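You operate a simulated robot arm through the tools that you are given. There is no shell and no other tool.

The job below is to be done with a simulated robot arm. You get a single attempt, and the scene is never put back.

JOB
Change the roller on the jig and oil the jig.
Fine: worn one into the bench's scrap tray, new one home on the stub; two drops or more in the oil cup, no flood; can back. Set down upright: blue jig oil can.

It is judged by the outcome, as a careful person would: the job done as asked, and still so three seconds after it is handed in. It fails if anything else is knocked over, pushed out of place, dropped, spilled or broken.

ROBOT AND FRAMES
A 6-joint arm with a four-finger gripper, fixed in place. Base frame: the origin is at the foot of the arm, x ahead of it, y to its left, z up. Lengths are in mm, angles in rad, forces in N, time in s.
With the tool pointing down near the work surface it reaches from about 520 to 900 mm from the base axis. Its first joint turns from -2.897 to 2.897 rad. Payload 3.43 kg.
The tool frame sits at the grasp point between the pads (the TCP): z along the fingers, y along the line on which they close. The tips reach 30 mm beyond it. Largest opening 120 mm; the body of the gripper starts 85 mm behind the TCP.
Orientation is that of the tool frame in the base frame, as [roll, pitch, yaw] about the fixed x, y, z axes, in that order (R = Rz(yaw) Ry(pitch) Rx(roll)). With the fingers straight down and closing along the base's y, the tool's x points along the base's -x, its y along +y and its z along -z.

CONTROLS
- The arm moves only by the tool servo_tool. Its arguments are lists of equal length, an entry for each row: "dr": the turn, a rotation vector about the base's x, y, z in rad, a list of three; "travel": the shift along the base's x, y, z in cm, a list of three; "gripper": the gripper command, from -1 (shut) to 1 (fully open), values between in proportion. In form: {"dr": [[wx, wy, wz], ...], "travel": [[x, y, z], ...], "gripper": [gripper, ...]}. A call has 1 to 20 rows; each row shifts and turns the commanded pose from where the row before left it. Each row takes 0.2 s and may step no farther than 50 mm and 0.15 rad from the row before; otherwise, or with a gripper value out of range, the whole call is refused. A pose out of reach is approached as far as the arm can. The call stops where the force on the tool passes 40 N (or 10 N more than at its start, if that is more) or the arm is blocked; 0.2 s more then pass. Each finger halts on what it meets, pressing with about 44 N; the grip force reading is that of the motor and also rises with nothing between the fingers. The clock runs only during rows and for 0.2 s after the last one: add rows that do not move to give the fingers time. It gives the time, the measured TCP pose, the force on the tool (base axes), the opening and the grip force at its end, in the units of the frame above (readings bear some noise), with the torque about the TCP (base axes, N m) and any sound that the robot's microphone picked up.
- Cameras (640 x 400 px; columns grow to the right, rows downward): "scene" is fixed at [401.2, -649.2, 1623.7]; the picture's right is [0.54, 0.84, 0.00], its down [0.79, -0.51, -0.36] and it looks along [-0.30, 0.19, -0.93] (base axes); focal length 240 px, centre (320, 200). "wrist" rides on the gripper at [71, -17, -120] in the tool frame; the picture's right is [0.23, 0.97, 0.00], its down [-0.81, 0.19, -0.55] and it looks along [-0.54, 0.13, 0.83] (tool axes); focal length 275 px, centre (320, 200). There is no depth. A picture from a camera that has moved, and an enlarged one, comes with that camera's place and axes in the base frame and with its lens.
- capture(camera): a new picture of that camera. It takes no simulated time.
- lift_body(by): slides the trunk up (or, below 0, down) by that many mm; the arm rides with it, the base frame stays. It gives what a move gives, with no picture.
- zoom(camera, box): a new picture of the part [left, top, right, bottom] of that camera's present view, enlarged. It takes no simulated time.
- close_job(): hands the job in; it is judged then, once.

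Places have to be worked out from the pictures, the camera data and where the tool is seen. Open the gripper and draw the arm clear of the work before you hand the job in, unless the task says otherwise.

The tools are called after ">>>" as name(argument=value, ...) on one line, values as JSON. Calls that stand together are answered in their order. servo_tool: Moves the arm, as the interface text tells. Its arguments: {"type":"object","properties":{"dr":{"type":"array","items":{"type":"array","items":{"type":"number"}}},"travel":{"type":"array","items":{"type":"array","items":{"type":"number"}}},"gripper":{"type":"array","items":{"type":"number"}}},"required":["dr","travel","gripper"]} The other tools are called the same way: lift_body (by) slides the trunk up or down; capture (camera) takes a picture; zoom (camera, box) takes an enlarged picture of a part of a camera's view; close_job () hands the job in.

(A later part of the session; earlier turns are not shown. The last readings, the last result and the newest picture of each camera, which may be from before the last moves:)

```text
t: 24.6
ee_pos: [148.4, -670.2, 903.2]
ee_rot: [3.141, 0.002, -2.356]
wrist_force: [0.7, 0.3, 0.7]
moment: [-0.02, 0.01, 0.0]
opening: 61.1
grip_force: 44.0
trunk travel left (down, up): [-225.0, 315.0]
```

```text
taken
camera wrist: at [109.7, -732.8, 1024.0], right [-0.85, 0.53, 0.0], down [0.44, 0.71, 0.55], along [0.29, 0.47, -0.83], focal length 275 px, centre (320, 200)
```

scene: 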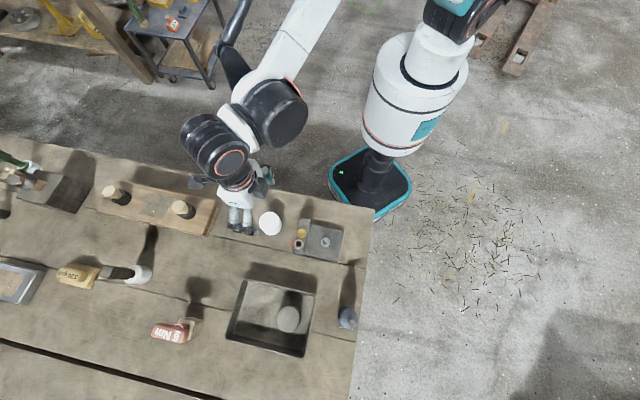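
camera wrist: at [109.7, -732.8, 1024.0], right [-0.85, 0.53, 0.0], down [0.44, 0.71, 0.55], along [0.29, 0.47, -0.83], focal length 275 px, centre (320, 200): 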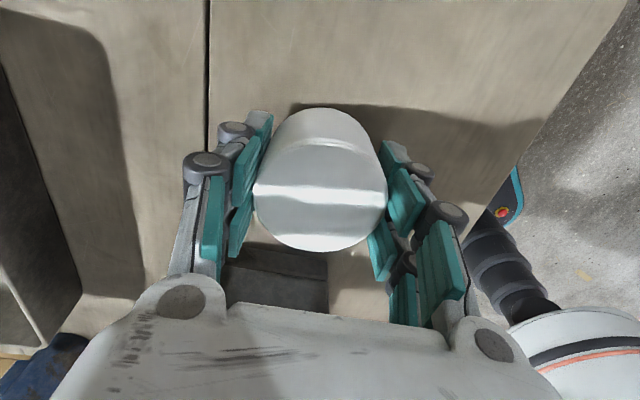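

Same seating in the fingers as the worn roller had (opening 61.1). I lift and carry it high over the jig block to above the stub, target TCP ≈ (290.8,-558.7).

>>> servo_tool(dr=[[0, 0, 0], [0, 0, 0], [0, 0, 0], [0, 0, 0], [0, 0, 0], [0, 0, 0], [0, 0, 0], [0, 0, 0], [0, 0, 0], [0, 0, 0]], travel=[[0, 0, 1], [0, 0, 3], [0, 0, 4], [0, 0, 4], [0, 0, 3], [3.56, 2.8, 0], [3.56, 2.8, 0], [3.56, 2.8, 0], [3.56, 2.8, 0], [0, 0, 0]], gripper=[-0.2, -0.2, -0.2, -0.2, -0.2, -0.2, -0.2, -0.2, -0.2, -0.2])

>>> capture(camera="wrist")

>>> capture(camera="scene")

```text
t: 26.8
ee_pos: [290.0, -559.9, 1051.4]
ee_rot: [3.141, 0.0, -2.358]
wrist_force: [0.4, 0.0, -2.3]
moment: [-0.02, -0.01, -0.01]
opening: 60.7
grip_force: 43.9
trunk travel left (down, up): [-225.0, 315.0]
```

```text
taken
camera wrist: at [251.3, -621.5, 1172.9], right [-0.85, 0.53, 0.0], down [0.44, 0.71, 0.55], along [0.29, 0.47, -0.83], focal length 275 px, centre (320, 200)
```

wrist: 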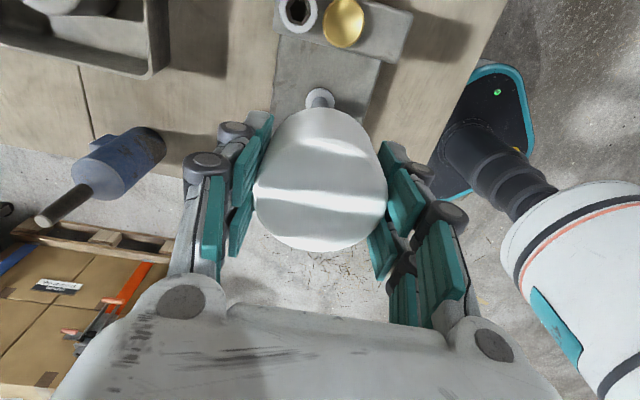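

```text
taken
```

scene: 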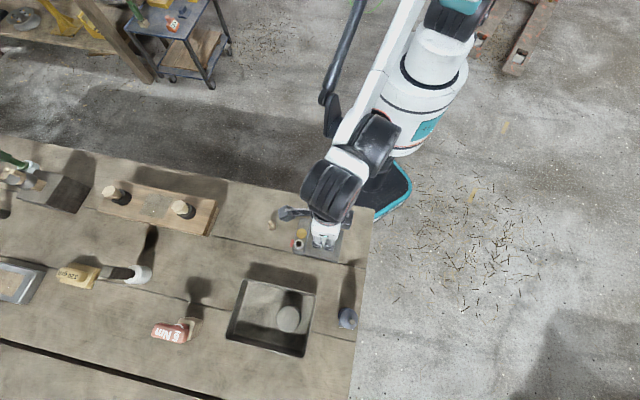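

Something small is visible at (270,225) where the white roller stood; I zoom to check it.

>>> zoom(camera="scene", box=[245, 205, 325, 265])

>>> zoom(camera="wrist", box=[260, 0, 420, 120])

```text
6.67 times, centred on (285, 235) of scene
camera zoom: at [401.2, -649.2, 1623.7], right [0.54, 0.84, 0.0], down [0.79, -0.51, -0.36], along [-0.3, 0.19, -0.93], focal length 1600 px, centre (553, -33)
```

zoom: 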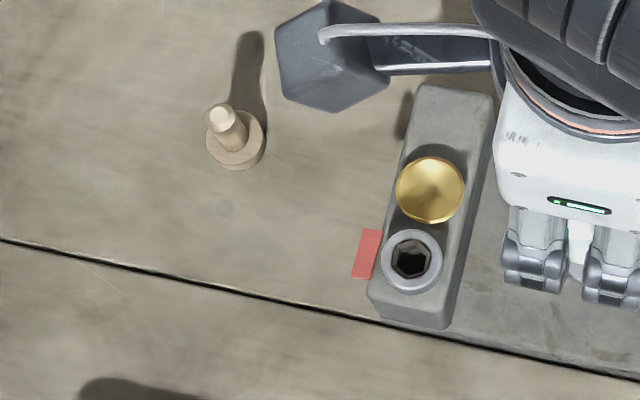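

```text
3.33 times, centred on (340, 60) of wrist
camera zoom: at [251.3, -621.5, 1172.9], right [-0.85, 0.53, 0.0], down [0.44, 0.71, 0.55], along [0.29, 0.47, -0.83], focal length 918 px, centre (253, 667)
```

zoom: 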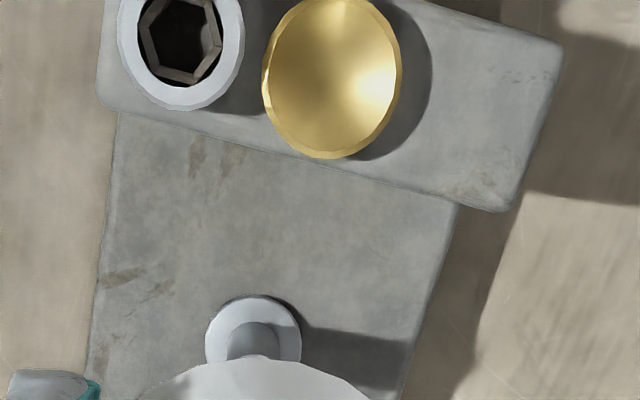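

It's just a storage peg the new roller stood on. The stub offset matches the earlier lifted view to within ~1 mm; I correct (+0.9,+0.7) mm and descend to just above the stub.

>>> servo_tool(dr=[[0, 0, 0], [0, 0, 0], [0, 0, 0], [0, 0, 0]], travel=[[0.09, 0.07, -3], [0, 0, -3], [0, 0, -2], [0, 0, 0]], gripper=[-0.2, -0.2, -0.2, -0.2])

>>> capture(camera="wrist")

>>> zoom(camera="scene", box=[285, 200, 365, 260])

```text
t: 27.8
ee_pos: [290.5, -558.5, 972.5]
ee_rot: [-3.141, 0.001, -2.358]
wrist_force: [-0.3, -0.5, -0.9]
moment: [-0.01, 0.03, 0.03]
opening: 60.9
grip_force: 43.9
trunk travel left (down, up): [-225.0, 315.0]
```

```text
taken
camera wrist: at [252.6, -620.5, 1093.0], right [-0.85, 0.53, 0.0], down [0.44, 0.71, 0.55], along [0.29, 0.47, -0.83], focal length 275 px, centre (320, 200)
```

wrist: 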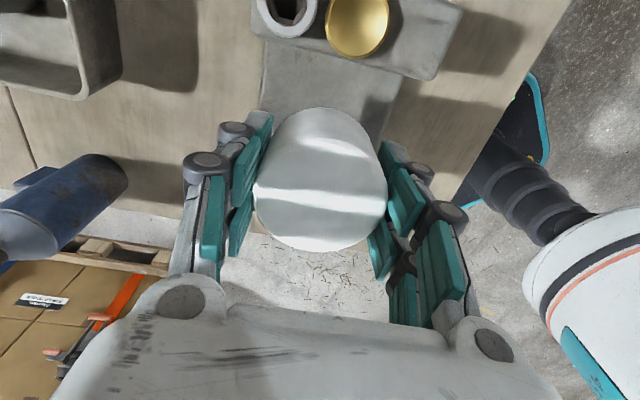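

```text
6.67 times, centred on (325, 230) of scene
camera zoom: at [401.2, -649.2, 1623.7], right [0.54, 0.84, 0.0], down [0.79, -0.51, -0.36], along [-0.3, 0.19, -0.93], focal length 1600 px, centre (287, 0)
```

zoom: 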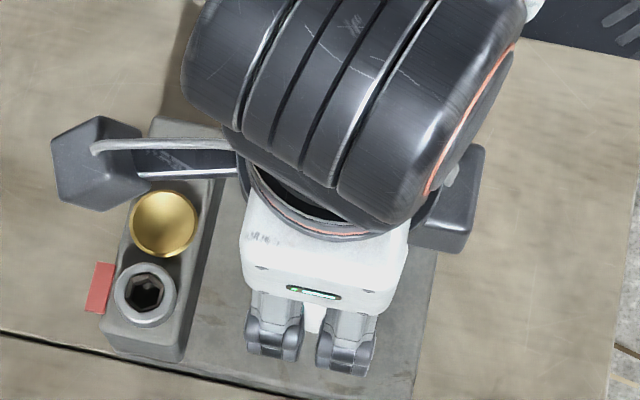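

Pose reads (290.5,-558.5), matching the worn roller's seat. I lower slowly in small steps, watching force.

>>> servo_tool(dr=[[0, 0, 0], [0, 0, 0], [0, 0, 0], [0, 0, 0], [0, 0, 0], [0, 0, 0]], travel=[[0, 0, -0.4], [0, 0, -0.4], [0, 0, -0.4], [0, 0, -0.4], [0, 0, -0.4], [0, 0, 0]], gripper=[-0.2, -0.2, -0.2, -0.2, -0.2, -0.2])

```text
t: 29.2
ee_pos: [290.5, -557.3, 953.1]
ee_rot: [3.141, 0.0, -2.356]
wrist_force: [0.6, 0.5, -0.5]
moment: [-0.04, -0.04, 0.01]
opening: 60.7
grip_force: 44.0
trunk travel left (down, up): [-225.0, 315.0]
```

>>> servo_tool(dr=[[0, 0, 0], [0, 0, 0], [0, 0, 0], [0, 0, 0], [0, 0, 0], [0, 0, 0]], travel=[[0, 0, -0.3], [0, 0, -0.3], [0, 0, -0.3], [0, 0, -0.3], [0, 0, -0.3], [0, 0, 0]], gripper=[-0.2, -0.2, -0.2, -0.2, -0.2, -0.2])

>>> capture(camera="wrist")

```text
t: 30.6
ee_pos: [291.5, -556.7, 937.6]
ee_rot: [3.142, -0.001, -2.355]
wrist_force: [-1.9, -1.5, -0.3]
moment: [-0.06, 0.01, -0.02]
opening: 61.0
grip_force: 44.3
trunk travel left (down, up): [-225.0, 315.0]
```

```text
taken
camera wrist: at [252.3, -619.7, 1058.6], right [-0.85, 0.53, 0.0], down [0.44, 0.71, 0.55], along [0.29, 0.47, -0.83], focal length 275 px, centre (320, 200)
```

wrist: 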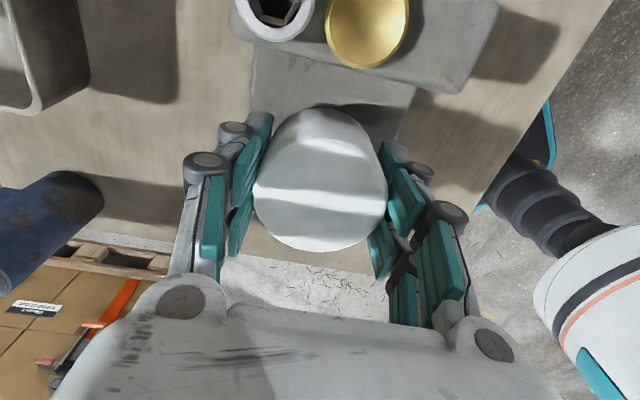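

Small side force (-1.9,-1.5) says the bore touches the stub slightly off; I shift (-0.6,-1.0) mm and continue down.

>>> servo_tool(dr=[[0, 0, 0], [0, 0, 0], [0, 0, 0], [0, 0, 0], [0, 0, 0]], travel=[[-0.06, -0.1, 0], [0, 0, -0.3], [0, 0, -0.3], [0, 0, -0.3], [0, 0, 0]], gripper=[-0.2, -0.2, -0.2, -0.2, -0.2])

```text
t: 31.8
ee_pos: [290.7, -558.5, 928.6]
ee_rot: [3.141, 0.001, -2.357]
wrist_force: [-0.1, 0.1, -1.5]
moment: [-0.03, 0.02, -0.02]
opening: 60.8
grip_force: 43.7
trunk travel left (down, up): [-225.0, 315.0]
```

>>> servo_tool(dr=[[0, 0, 0], [0, 0, 0], [0, 0, 0], [0, 0, 0]], travel=[[0, 0, -0.3], [0, 0, -0.3], [0, 0, -0.2], [0, 0, 0]], gripper=[-0.2, -0.2, -0.2, -0.2])

>>> servo_tool(dr=[[0, 0, 0], [0, 0, 0], [0, 0, 0]], travel=[[0, 0, -0.1], [0, 0, -0.1], [0, 0, 0]], gripper=[-0.2, -0.2, -0.2])

```text
t: 32.8
ee_pos: [290.9, -558.2, 920.6]
ee_rot: [3.141, -0.001, -2.356]
wrist_force: [-0.6, 1.0, -2.0]
moment: [-0.06, 0.0, 0.03]
opening: 60.9
grip_force: 43.7
trunk travel left (down, up): [-225.0, 315.0]
```

```text
t: 33.6
ee_pos: [290.0, -558.2, 919.0]
ee_rot: [-3.14, -0.001, -2.359]
wrist_force: [0.6, -2.5, 6.7]
moment: [0.01, 0.1, 0.08]
opening: 60.6
grip_force: 44.4
trunk travel left (down, up): [-225.0, 315.0]
```

Contact at 919 with ~7 N. I press a little further to make sure it is home.

>>> servo_tool(dr=[[0, 0, 0], [0, 0, 0], [0, 0, 0]], travel=[[0, 0, -0.1], [0, 0, -0.1], [0, 0, 0]], gripper=[-0.2, -0.2, -0.2])

>>> capture(camera="wrist")

```text
t: 34.4
ee_pos: [289.4, -558.6, 917.6]
ee_rot: [-3.139, 0.001, -2.359]
wrist_force: [1.3, -12.8, 33.6]
moment: [-0.46, -0.07, 0.0]
opening: 61.0
grip_force: 43.9
trunk travel left (down, up): [-225.0, 315.0]
```

```text
taken
camera wrist: at [251.6, -620.6, 1038.7], right [-0.85, 0.53, 0.0], down [0.44, 0.71, 0.55], along [0.29, 0.47, -0.83], focal length 275 px, centre (320, 200)
```

wrist: 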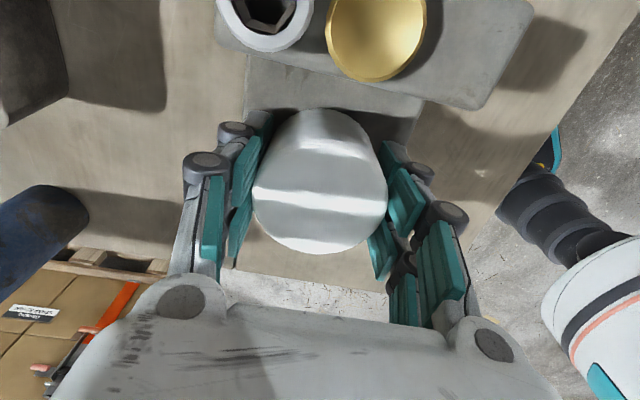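

Firmly seated at 917.6, same as the worn roller. I relieve the push, open, and lift away.

>>> servo_tool(dr=[[0, 0, 0], [0, 0, 0], [0, 0, 0], [0, 0, 0], [0, 0, 0], [0, 0, 0]], travel=[[0, 0, 0.18], [0, 0, 0], [0, 0, 0], [0, 0, 0], [0, 0, 0], [0, 0, 0]], gripper=[-0.2, 0.2, 0.6, 1, 1, 1])

>>> servo_tool(dr=[[0, 0, 0], [0, 0, 0], [0, 0, 0], [0, 0, 0], [0, 0, 0], [0, 0, 0]], travel=[[0, 0, 2], [0, 0, 4], [0, 0, 4], [0, 0, 4], [0, 0, 4], [0, 0, 0]], gripper=[1, 1, 1, 1, 1, 1])

>>> capture(camera="wrist")

>>> capture(camera="scene")

```text
t: 35.8
ee_pos: [291.9, -558.6, 917.4]
ee_rot: [3.141, -0.001, -2.358]
wrist_force: [0.0, -0.2, 0.1]
moment: [-0.01, 0.0, -0.02]
opening: 119.8
grip_force: 0.0
trunk travel left (down, up): [-225.0, 315.0]
```

```text
t: 37.2
ee_pos: [291.4, -558.7, 1097.0]
ee_rot: [-3.142, -0.001, -2.356]
wrist_force: [-0.2, -0.2, 0.3]
moment: [-0.01, -0.03, 0.0]
opening: 119.8
grip_force: 0.1
trunk travel left (down, up): [-225.0, 315.0]
```

```text
taken
camera wrist: at [252.6, -621.7, 1218.9], right [-0.85, 0.53, 0.0], down [0.44, 0.71, 0.55], along [0.29, 0.47, -0.83], focal length 275 px, centre (320, 200)
```

wrist: 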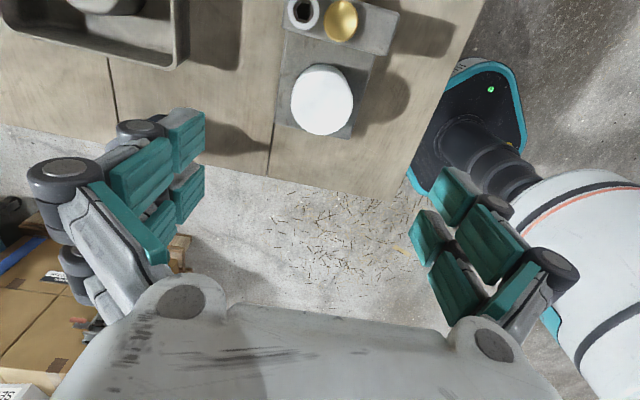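

```text
taken
```

scene: 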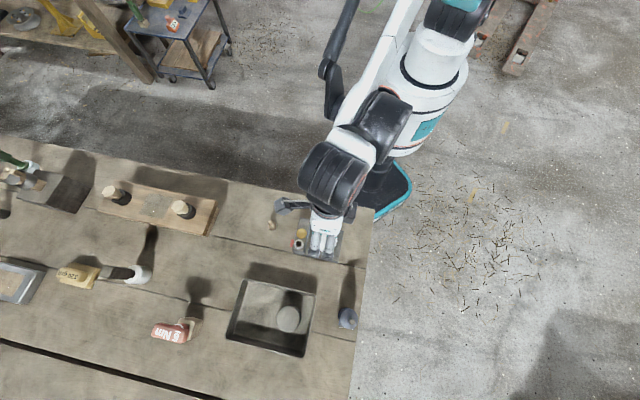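

New roller is seated flush. Next I examine the oil can closely, moving so the wrist camera looks at it past the tray, to understand the tab.

>>> servo_tool(dr=[[0, 0, 0], [0, 0, 0], [0, 0, 0], [0, 0, 0], [0, 0, 0], [0, 0, 0]], travel=[[3.16, -2.6, -0.6], [3.16, -2.6, -1.3], [3.16, -2.6, -1.3], [3.16, -2.6, -1.3], [3.16, -2.6, -1.3], [0, 0, 0]], gripper=[1, 1, 1, 1, 1, 1])

>>> capture(camera="wrist")

>>> zoom(camera="wrist", box=[260, 120, 400, 260])

```text
t: 38.6
ee_pos: [447.4, -689.4, 1038.2]
ee_rot: [-3.141, 0.0, -2.357]
wrist_force: [-0.7, 0.9, -0.8]
moment: [0.01, 0.03, -0.03]
opening: 120.1
grip_force: 0.0
trunk travel left (down, up): [-225.0, 315.0]
```

```text
taken
camera wrist: at [410.2, -751.3, 1159.4], right [-0.85, 0.53, 0.0], down [0.44, 0.71, 0.55], along [0.29, 0.47, -0.83], focal length 275 px, centre (320, 200)
```

wrist: 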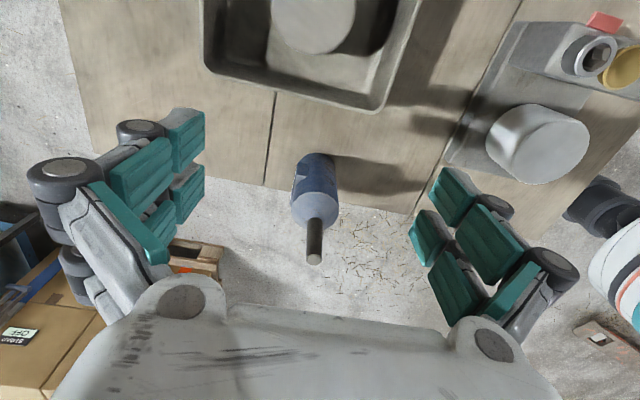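

```text
2.86 times, centred on (330, 190) of wrist
camera zoom: at [410.2, -751.3, 1159.4], right [-0.85, 0.53, 0.0], down [0.44, 0.71, 0.55], along [0.29, 0.47, -0.83], focal length 786 px, centre (291, 229)
```

zoom: 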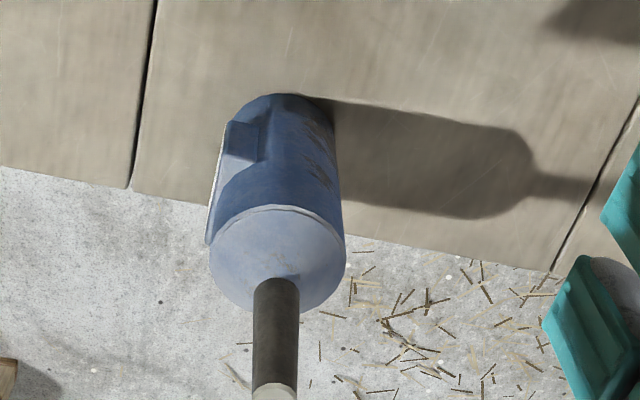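

>>> zoom(camera="wrist", box=[285, 145, 345, 205])

>>> zoom(camera="scene", box=[325, 295, 370, 340])

```text
6.67 times, centred on (315, 175) of wrist
camera zoom: at [410.2, -751.3, 1159.4], right [-0.85, 0.53, 0.0], down [0.44, 0.71, 0.55], along [0.29, 0.47, -0.83], focal length 1835 px, centre (353, 367)
```

zoom: 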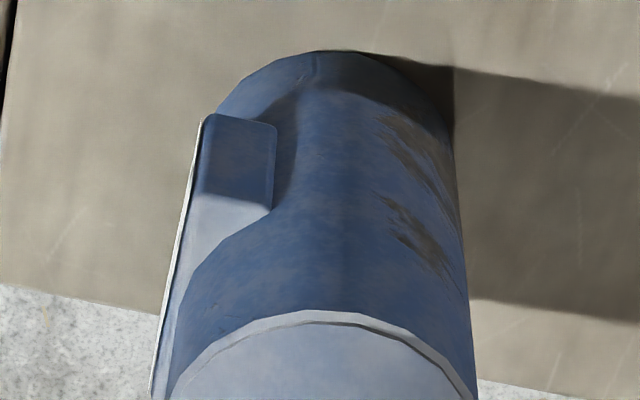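

```text
8.89 times, centred on (348, 318) of scene
camera zoom: at [401.2, -649.2, 1623.7], right [0.54, 0.84, 0.0], down [0.79, -0.51, -0.36], along [-0.3, 0.19, -0.93], focal length 2133 px, centre (76, -844)
```

zoom: 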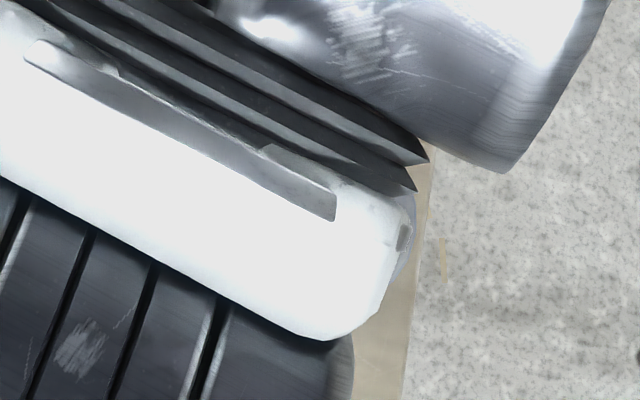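

The side block looks like a label plate with a lit outer face, possibly carrying text. I rotate the wrist to look at that face from the far side (staying above the spout).

>>> servo_tool(dr=[[0, 0, 0.1486], [0, 0, 0.1486], [0, 0, 0.1486], [0, 0, 0.1486], [0, 0, 0.1486], [0, 0, 0.1486], [0, 0, 0.1486], [0, 0, 0.1486], [0, 0, 0.1486], [0, 0, 0]], travel=[[1.2, 0, 1], [1.2, 0, 1], [1.2, 0, 0], [1.2, 0, 0], [1.2, 0, 0], [1.2, 0, 0], [1.2, 0.2, 0], [1.2, 0.2, 0], [1.2, 0.2, 0], [0, 0, 0]], gripper=[1, 1, 1, 1, 1, 1, 1, 1, 1, 1])

>>> capture(camera="wrist")

```text
t: 40.8
ee_pos: [562.7, -678.8, 1061.2]
ee_rot: [3.137, 0.002, -1.035]
wrist_force: [0.1, -0.3, 0.6]
moment: [0.03, -0.01, -0.01]
opening: 120.2
grip_force: 0.0
out of reach, approached as far as the arm can: row 9
trunk travel left (down, up): [-225.0, 315.0]
```

```text
taken
camera wrist: at [614.7, -730.3, 1182.6], right [-0.72, -0.7, 0.0], down [-0.58, 0.6, 0.55], along [-0.39, 0.4, -0.83], focal length 275 px, centre (320, 200)
```

wrist: 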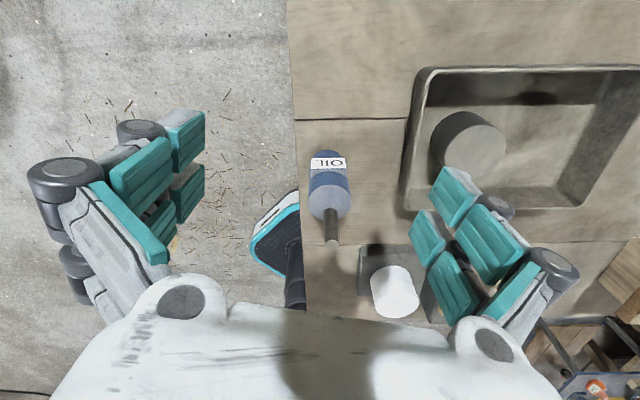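

The plate just reads "OIL", so the can must dispense by tipping. I plan a side grasp: tool heading (1,-1) outward, pitched ~30° below horizontal, closing along (1,1), camera on top. First I move up and back to a clear spot and align the yaw, then pitch the tool.

>>> servo_tool(dr=[[0, 0, 0.05], [0, 0, 0.05], [0, 0, 0.05], [0, 0, 0.05], [0, 0, 0.05], [0, 0, 0], [0, 0, 0]], travel=[[-1.0, 1.0, 3], [-2.5, 2.3, 3], [-2.5, 2.3, 3], [-2.6, 2.3, 0], [-2.6, 2.3, 0], [-2.6, 2.3, 0], [0, 0, 0]], gripper=[1, 1, 1, 1, 1, 1, 1])

>>> servo_tool(dr=[[-0.1058, -0.1058, 0], [-0.1058, -0.1058, 0], [-0.1058, -0.1058, 0], [-0.1058, -0.1058, 0], [-0.1058, -0.1058, 0], [-0.1058, -0.1058, 0], [-0.1058, -0.1058, 0], [0, 0, 0]], travel=[[0, 0, 0], [0, 0, 0], [0, 0, 0], [0, 0, 0], [0, 0, 0], [0, 0, 0], [0, 0, 0], [0, 0, 0]], gripper=[1, 1, 1, 1, 1, 1, 1, 1])

>>> capture(camera="wrist")

>>> capture(camera="scene")

```text
t: 42.4
ee_pos: [539.9, -441.8, 1150.3]
ee_rot: [3.12, -0.002, -0.838]
wrist_force: [0.4, 1.0, 0.2]
moment: [0.0, 0.0, -0.01]
opening: 119.7
grip_force: 0.2
out of reach, approached as far as the arm can: row 1, 2, 3, 4, 5, 6
trunk travel left (down, up): [-225.0, 315.0]
```

```text
t: 44.2
ee_pos: [542.6, -440.8, 1150.9]
ee_rot: [-3.093, -1.052, -0.857]
wrist_force: [0.2, -0.5, 0.9]
moment: [0.03, 0.01, 0.0]
opening: 120.0
grip_force: 0.0
trunk travel left (down, up): [-225.0, 315.0]
```

```text
taken
camera wrist: at [504.6, -380.3, 1273.6], right [-0.63, -0.75, 0.18], down [-0.74, 0.52, -0.43], along [0.23, -0.4, -0.88], focal length 275 px, centre (320, 200)
```

wrist: 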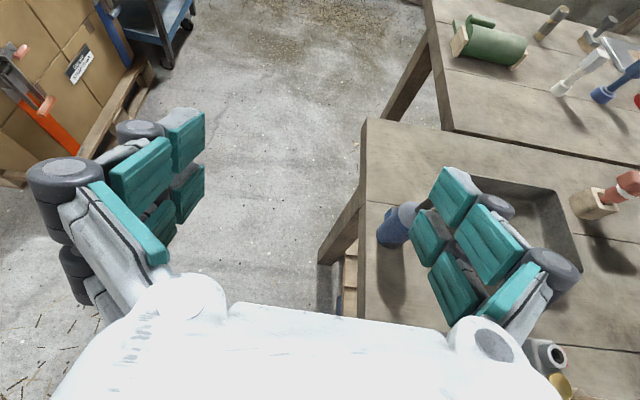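

```text
taken
```

scene: 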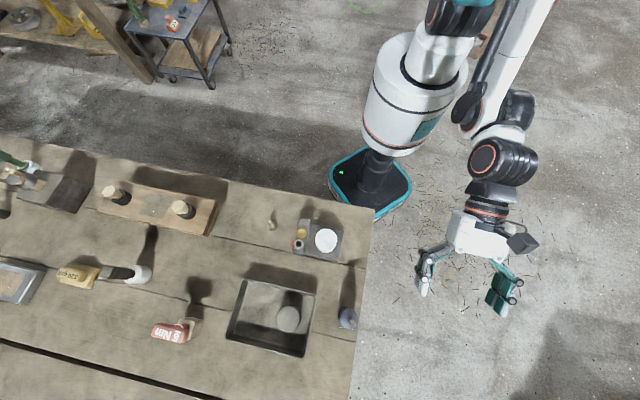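

The arm ended at (542,-441,1151) off the bench corner with the tool now pitched ~30° below horizontal, heading ≈(0.605,-0.624,-0.495) as wanted. I move to the pre-grasp line behind the can, checking reach.

>>> servo_tool(dr=[[0, 0, 0], [0, 0, 0], [0, 0, 0], [0, 0, 0], [0, 0, 0]], travel=[[-2.9, -2.8, 0], [-2.9, -2.8, 0], [-2.9, -2.8, 0], [-3.0, -2.7, 0], [0, 0, 0]], gripper=[1, 1, 1, 1, 1])

>>> capture(camera="wrist")

>>> capture(camera="scene")

```text
t: 45.4
ee_pos: [494.6, -486.1, 1150.3]
ee_rot: [-3.107, -1.051, -0.886]
wrist_force: [1.1, -1.0, -0.3]
moment: [-0.03, 0.01, 0.01]
opening: 119.9
grip_force: 0.0
out of reach, approached as far as the arm can: row 2, 3, 4
trunk travel left (down, up): [-225.0, 315.0]
```

```text
taken
camera wrist: at [460.1, -423.6, 1272.9], right [-0.66, -0.73, 0.18], down [-0.72, 0.55, -0.43], along [0.21, -0.42, -0.88], focal length 275 px, centre (320, 200)
```

wrist: 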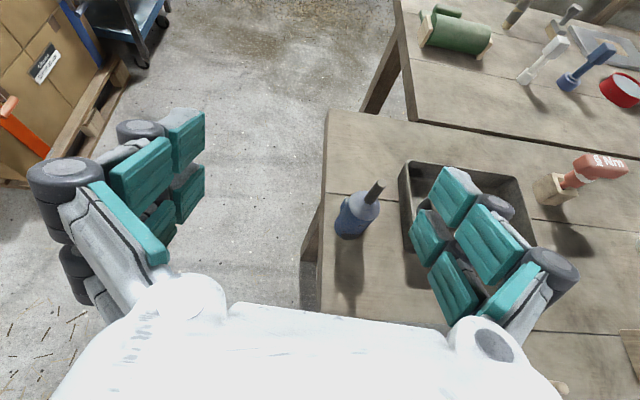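

```text
taken
```

scene: 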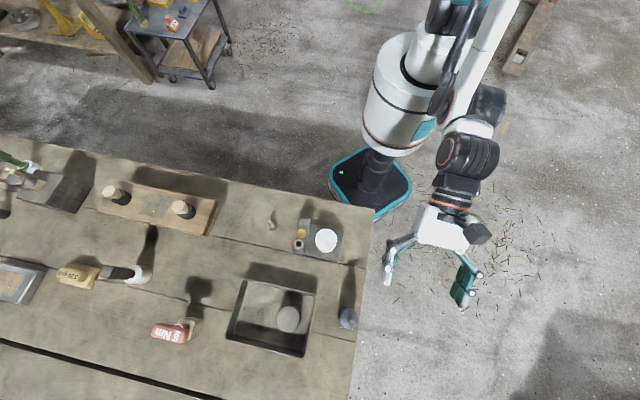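

Reach is blocked by a wrist limit for this heading. A better grasp: come from the free off-bench side heading (-1,-1), fingers closing along (1,-1) — one pad flat on the label plate. I swing the heading by about -85° while moving to a clear spot beyond the bench edge.

>>> servo_tool(dr=[[0, 0, -0.148], [0, 0, -0.148], [0, 0, -0.148], [0, 0, -0.148], [0, 0, -0.148], [0, 0, -0.148], [0, 0, -0.148], [0, 0, -0.148], [0, 0, -0.148], [0, 0, -0.14], [0, 0, 0]], travel=[[1, 0, 0], [1, 0, 0], [1, 0, 0], [1, -0.5, 0], [1, -0.5, 0], [1, -0.5, 0], [1, -0.5, 0], [1, -0.5, 0], [1, -0.5, 0], [0, 0, 0], [0, 0, 0]], gripper=[1, 1, 1, 1, 1, 1, 1, 1, 1, 1, 1])

>>> capture(camera="wrist")

>>> capture(camera="scene")

```text
t: 47.8
ee_pos: [582.9, -515.9, 1151.2]
ee_rot: [-3.095, -1.049, -2.332]
wrist_force: [0.9, 0.1, 0.4]
moment: [0.02, -0.03, 0.02]
opening: 119.9
grip_force: 0.1
trunk travel left (down, up): [-225.0, 315.0]
```

```text
taken
camera wrist: at [640.1, -472.2, 1273.8], right [-0.81, 0.56, 0.18], down [0.45, 0.78, -0.43], along [-0.38, -0.27, -0.88], focal length 275 px, centre (320, 200)
```

wrist: 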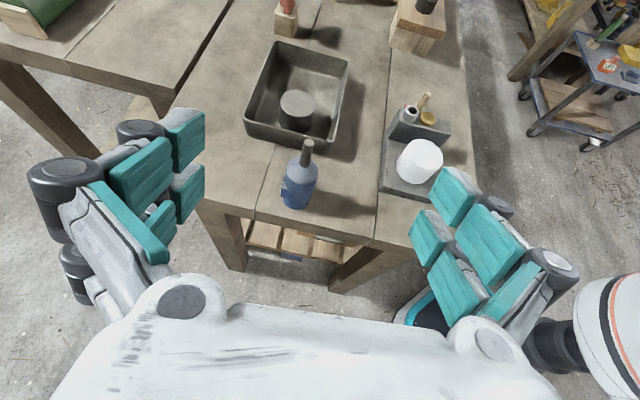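

```text
taken
```

scene: 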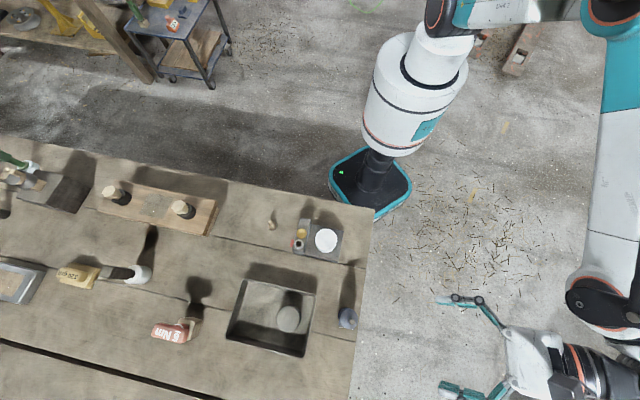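

The can is nicely in view from here. I level the tool to ~15° below horizontal, correct heading to -135°, and descend part of the way on the approach line.

>>> servo_tool(dr=[[-0.0941, 0.0897, -0.04], [-0.0941, 0.0897, -0.04], [0, 0, 0], [0, 0, 0], [0, 0, 0], [0, 0, 0]], travel=[[0, 0, 0], [0, 0, -1], [-0.2, -0.6, -4], [-0.2, -0.6, -4], [-0.2, -0.6, -4], [0, 0, 0]], gripper=[1, 1, 1, 1, 1, 1])

>>> capture(camera="wrist")

>>> capture(camera="scene")

```text
t: 49.2
ee_pos: [577.3, -532.6, 1019.3]
ee_rot: [-3.056, -1.309, -2.448]
wrist_force: [-0.3, -1.1, -0.1]
moment: [-0.03, 0.01, -0.02]
opening: 120.2
grip_force: 0.0
trunk travel left (down, up): [-225.0, 315.0]
```

```text
taken
camera wrist: at [657.1, -474.8, 1119.2], right [-0.73, 0.66, 0.2], down [0.41, 0.65, -0.64], along [-0.55, -0.39, -0.74], focal length 275 px, centre (320, 200)
```

wrist: 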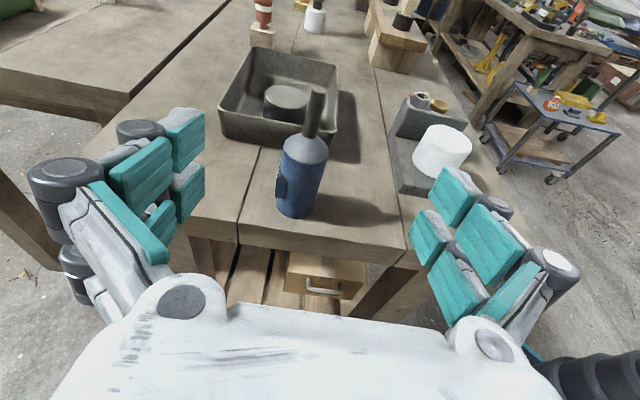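

```text
taken
```

scene: 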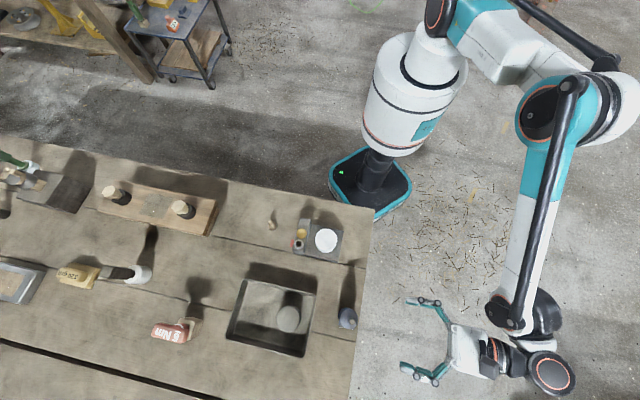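

Tool axis is ≈(-0.686,-0.681,-0.258), and the can projects exactly where I predicted (492,-621). I drop to the approach line and advance to ~40 mm short.

>>> servo_tool(dr=[[0, 0, 0], [0, 0, 0], [0, 0, 0], [0, 0, 0], [0, 0, 0], [0, 0, 0], [0, 0, 0]], travel=[[0, -0.5, -4], [0, -0.5, -4], [0, 0, -0.8], [-1.75, -1.75, -0.66], [-1.75, -1.75, -0.66], [-1.75, -1.75, -0.66], [0, 0, 0]], gripper=[1, 1, 1, 1, 1, 1, 1])

>>> capture(camera="wrist")

>>> zoom(camera="scene", box=[300, 270, 440, 360])

```text
t: 50.8
ee_pos: [506.7, -586.7, 933.0]
ee_rot: [-3.055, -1.305, -2.446]
wrist_force: [-0.9, -0.1, -0.5]
moment: [0.01, -0.03, 0.01]
opening: 119.8
grip_force: 0.2
out of reach, approached as far as the arm can: row 2, 3
trunk travel left (down, up): [-225.0, 315.0]
```

```text
taken
camera wrist: at [587.0, -527.8, 1033.9], right [-0.73, 0.65, 0.2], down [0.41, 0.65, -0.64], along [-0.55, -0.39, -0.74], focal length 275 px, centre (320, 200)
```

wrist: 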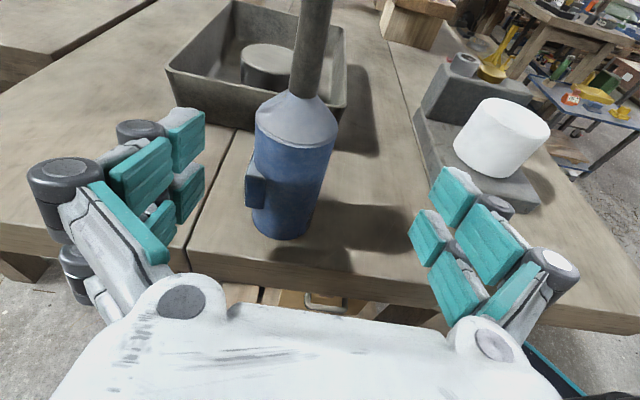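

```text
4.44 times, centred on (370, 315) of scene
camera zoom: at [401.2, -649.2, 1623.7], right [0.54, 0.84, 0.0], down [0.79, -0.51, -0.36], along [-0.3, 0.19, -0.93], focal length 1067 px, centre (98, -311)
```

zoom: 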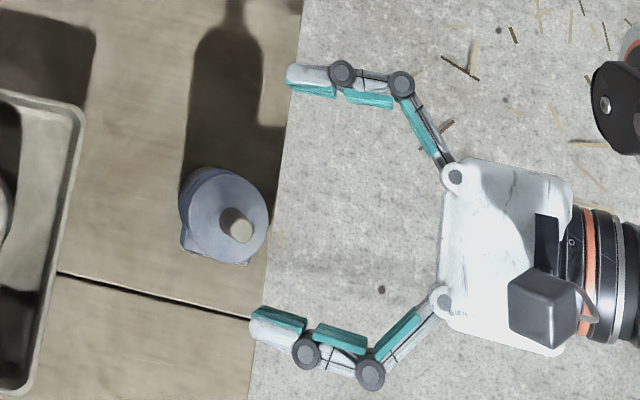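

The arm hit its low limit (z 933 instead of ~911). I lower the trunk 30 mm to bring the tool to grasp height; the fingers are still clear either side of the can.

>>> lift_body(by=-30)

>>> capture(camera="wrist")

```text
t: 51.5
ee_pos: [506.3, -585.4, 904.3]
ee_rot: [-3.053, -1.306, -2.445]
wrist_force: [0.4, 0.0, 1.2]
moment: [0.02, -0.02, 0.01]
opening: 120.1
grip_force: 0.0
trunk travel left (down, up): [-195.0, 345.0]
```

```text
taken
camera wrist: at [587.0, -527.6, 1004.2], right [-0.73, 0.65, 0.2], down [0.41, 0.65, -0.64], along [-0.55, -0.39, -0.74], focal length 275 px, centre (320, 200)
```

wrist: 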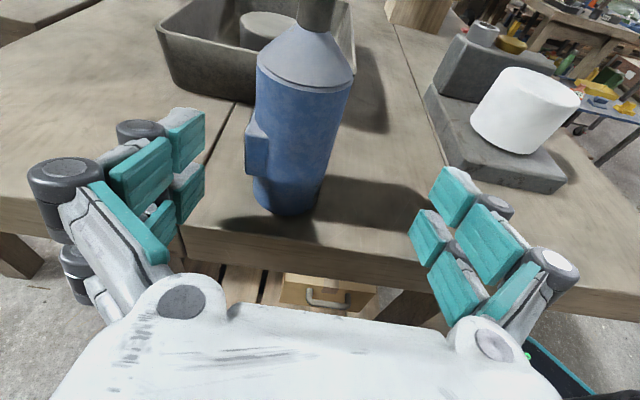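

Now I shift 19 mm sideways to centre on can+plate, then move forward to the axis.

>>> servo_tool(dr=[[0, 0, 0], [0, 0, 0], [0, 0, 0], [0, 0, 0]], travel=[[1.38, -1.38, -0.2], [-1.0, -1.0, 0], [-0.8, -0.8, 0], [0, 0, 0]], gripper=[1, 1, 1, 1])

>>> capture(camera="wrist")

>>> zoom(camera="scene", box=[300, 270, 440, 360])

```text
t: 52.5
ee_pos: [493.9, -610.1, 909.3]
ee_rot: [-3.056, -1.306, -2.446]
wrist_force: [0.5, 0.1, 0.6]
moment: [-0.01, 0.0, 0.03]
opening: 120.2
grip_force: 0.1
out of reach, approached as far as the arm can: row 1
trunk travel left (down, up): [-195.0, 345.0]
```

```text
taken
camera wrist: at [574.3, -553.9, 1010.6], right [-0.73, 0.65, 0.2], down [0.41, 0.65, -0.64], along [-0.55, -0.39, -0.74], focal length 275 px, centre (320, 200)
```

wrist: 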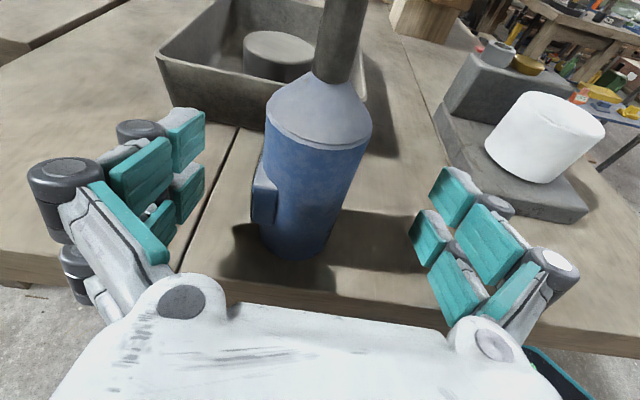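

```text
4.44 times, centred on (370, 315) of scene
camera zoom: at [401.2, -649.2, 1623.7], right [0.54, 0.84, 0.0], down [0.79, -0.51, -0.36], along [-0.3, 0.19, -0.93], focal length 1067 px, centre (98, -311)
```

zoom: 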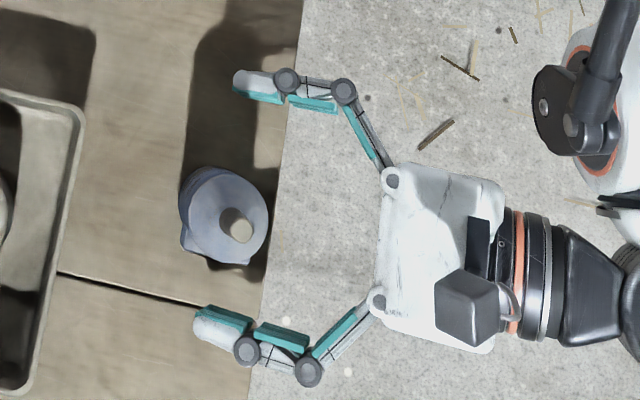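

Reach still limits sideways. I raise the tool 40 mm then lower the trunk 40 mm, giving the arm more room at the same height.

>>> servo_tool(dr=[[0, 0, 0], [0, 0, 0]], travel=[[0, 0, 3.8], [0, 0, 0]], gripper=[1, 1])

>>> lift_body(by=-40)

>>> servo_tool(dr=[[0, 0, 0], [0, 0, 0]], travel=[[0.1, -1.4, -0.4], [0, 0, 0]], gripper=[1, 1])

>>> capture(camera="wrist")

>>> zoom(camera="scene", box=[300, 270, 440, 360])

```text
t: 53.1
ee_pos: [495.2, -613.0, 946.8]
ee_rot: [-3.054, -1.307, -2.446]
wrist_force: [0.3, -0.7, -0.3]
moment: [0.01, 0.02, 0.06]
opening: 120.0
grip_force: 0.1
trunk travel left (down, up): [-195.0, 345.0]
```

```text
t: 54.0
ee_pos: [493.2, -613.4, 908.2]
ee_rot: [-3.056, -1.307, -2.445]
wrist_force: [0.8, 0.4, -0.8]
moment: [0.02, 0.01, 0.04]
opening: 120.1
grip_force: 0.2
trunk travel left (down, up): [-155.0, 385.0]
```

```text
t: 54.6
ee_pos: [497.0, -627.4, 904.5]
ee_rot: [-3.056, -1.304, -2.446]
wrist_force: [-0.2, -0.3, 0.5]
moment: [-0.01, 0.01, -0.04]
opening: 120.3
grip_force: 0.1
trunk travel left (down, up): [-155.0, 385.0]
```

```text
taken
camera wrist: at [576.5, -568.5, 1005.1], right [-0.73, 0.65, 0.2], down [0.41, 0.65, -0.64], along [-0.55, -0.39, -0.74], focal length 275 px, centre (320, 200)
```

wrist: 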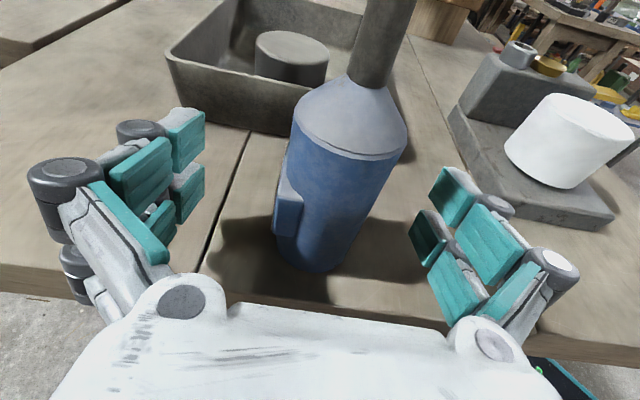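

```text
4.44 times, centred on (370, 315) of scene
camera zoom: at [401.2, -649.2, 1623.7], right [0.54, 0.84, 0.0], down [0.79, -0.51, -0.36], along [-0.3, 0.19, -0.93], focal length 1067 px, centre (98, -311)
```

zoom: 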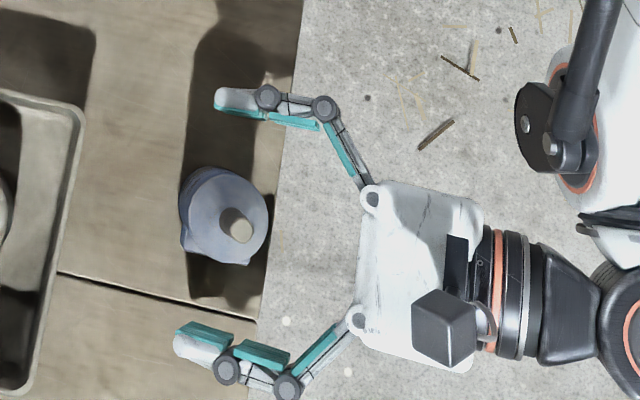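

The can and plate are centred between the pads. I close onto it.

>>> servo_tool(dr=[[0, 0, 0], [0, 0, 0], [0, 0, 0], [0, 0, 0]], travel=[[0, 0, 0], [0, 0, 0], [0, 0, 0], [0, 0, 0]], gripper=[0.3, 0.0, -0.2, -0.2])

>>> capture(camera="wrist")

>>> zoom(camera="scene", box=[300, 270, 440, 360])

```text
t: 55.6
ee_pos: [494.9, -627.4, 903.2]
ee_rot: [-3.055, -1.306, -2.445]
wrist_force: [-0.6, 0.1, 1.0]
moment: [0.0, 0.03, -0.01]
opening: 48.3
grip_force: 0.3
trunk travel left (down, up): [-155.0, 385.0]
```

```text
taken
camera wrist: at [576.4, -568.2, 1005.3], right [-0.73, 0.65, 0.2], down [0.41, 0.65, -0.64], along [-0.55, -0.39, -0.74], focal length 275 px, centre (320, 200)
```

wrist: 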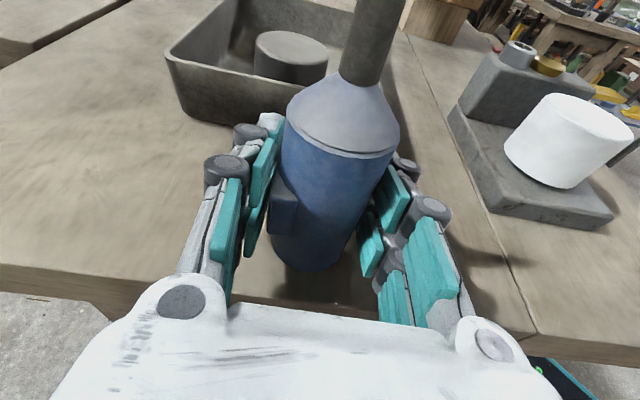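

```text
4.44 times, centred on (370, 315) of scene
camera zoom: at [401.2, -649.2, 1623.7], right [0.54, 0.84, 0.0], down [0.79, -0.51, -0.36], along [-0.3, 0.19, -0.93], focal length 1067 px, centre (98, -311)
```

zoom: 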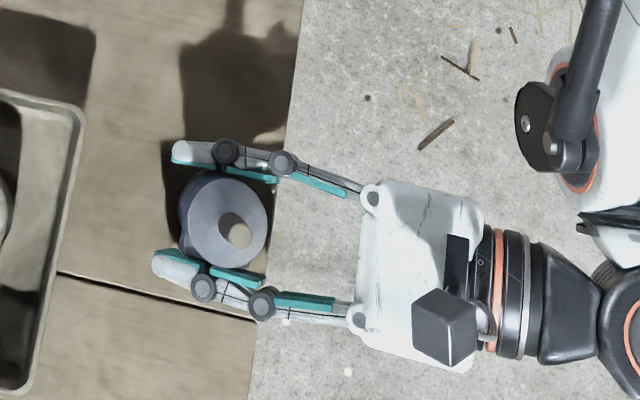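

At 48 mm there's no grip force yet; I close further.

>>> servo_tool(dr=[[0, 0, 0], [0, 0, 0], [0, 0, 0]], travel=[[0, 0, 0], [0, 0, 0], [0, 0, 0]], gripper=[-0.35, -0.4, -0.4])

>>> capture(camera="wrist")

```text
t: 56.4
ee_pos: [495.8, -627.2, 905.0]
ee_rot: [-3.054, -1.306, -2.447]
wrist_force: [-0.3, 0.5, 2.9]
moment: [0.06, 0.07, 0.0]
opening: 43.9
grip_force: 44.1
trunk travel left (down, up): [-155.0, 385.0]
```

```text
taken
camera wrist: at [576.5, -568.1, 1005.4], right [-0.73, 0.65, 0.2], down [0.41, 0.65, -0.64], along [-0.55, -0.39, -0.74], focal length 275 px, centre (320, 200)
```

wrist: 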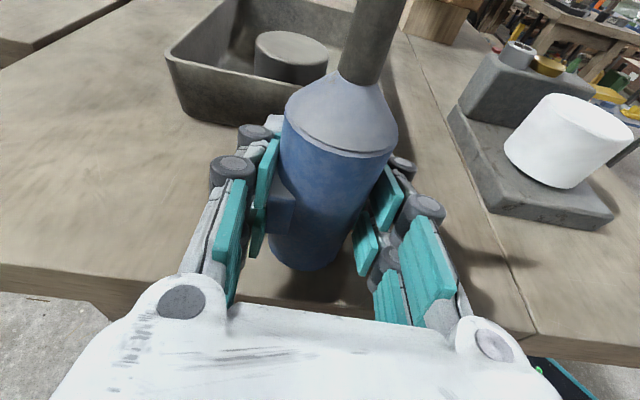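

Grip is firm at 43.9 mm (44 N) on the can body; it was nudged ~6 mm, which I'll undo when returning it. I lift it straight up and look.

>>> servo_tool(dr=[[0, 0, 0], [0, 0, 0], [0, 0, 0], [0, 0, 0], [0, 0, 0], [0, 0, 0], [0, 0, 0]], travel=[[0, 0, 0.5], [0, 0, 1], [0, 0, 2], [0, 0, 3], [0, 0, 4], [0, 0, 4], [0, 0, 0]], gripper=[-0.4, -0.4, -0.4, -0.4, -0.4, -0.4, -0.4])

>>> capture(camera="wrist")

>>> capture(camera="scene")

```text
t: 58.0
ee_pos: [498.2, -627.4, 1048.3]
ee_rot: [-3.054, -1.306, -2.445]
wrist_force: [0.4, 0.8, -1.3]
moment: [0.03, -0.01, 0.03]
opening: 44.0
grip_force: 43.6
trunk travel left (down, up): [-155.0, 385.0]
```

```text
taken
camera wrist: at [576.6, -568.8, 1149.7], right [-0.73, 0.65, 0.2], down [0.41, 0.65, -0.64], along [-0.55, -0.39, -0.74], focal length 275 px, centre (320, 200)
```

wrist: 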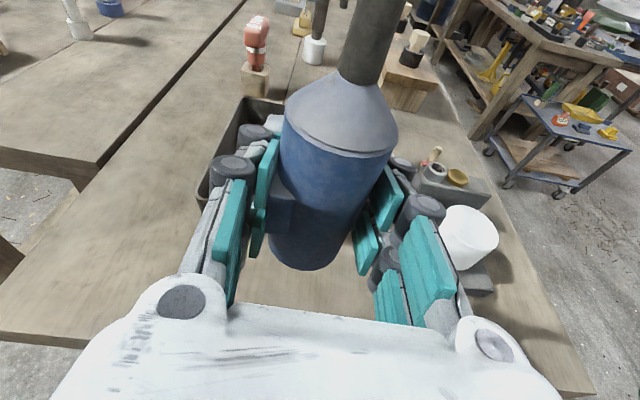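

```text
taken
```

scene: 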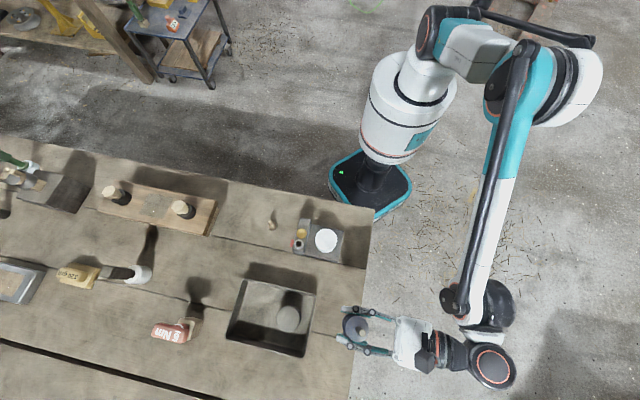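

The can is held securely upright. Cup ≈ (238,-609, rim z≈941). Plan: carry upright to beside the cup at height, then roll about the tool axis so the spout points toward the robot with its tip above the cup. First the carry.

>>> servo_tool(dr=[[0, 0, 0], [0, 0, 0], [0, 0, 0], [0, 0, 0], [0, 0, 0], [0, 0, 0]], travel=[[-3.5, -0.8, 1.2], [-4.4, -0.9, 0], [-4.4, -0.9, 0], [-4.4, -0.9, 0], [-4.4, -0.9, 0], [0, 0, 0]], gripper=[-0.4, -0.4, -0.4, -0.4, -0.4, -0.4])

>>> capture(camera="wrist")

>>> capture(camera="scene")

```text
t: 59.4
ee_pos: [286.0, -669.5, 1061.9]
ee_rot: [-3.056, -1.304, -2.446]
wrist_force: [-0.8, -0.3, -1.9]
moment: [0.02, 0.02, 0.03]
opening: 44.3
grip_force: 44.2
trunk travel left (down, up): [-155.0, 385.0]
```

```text
taken
camera wrist: at [365.7, -611.9, 1162.6], right [-0.73, 0.65, 0.2], down [0.41, 0.65, -0.64], along [-0.55, -0.39, -0.74], focal length 275 px, centre (320, 200)
```

wrist: 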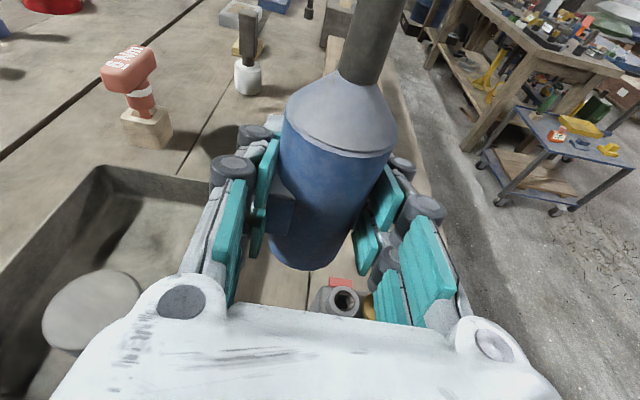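

```text
taken
```

scene: 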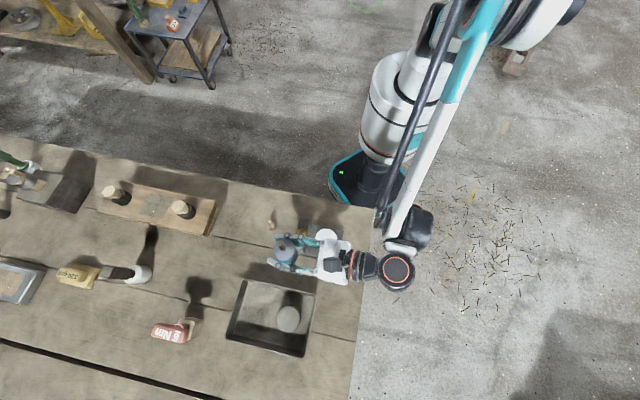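

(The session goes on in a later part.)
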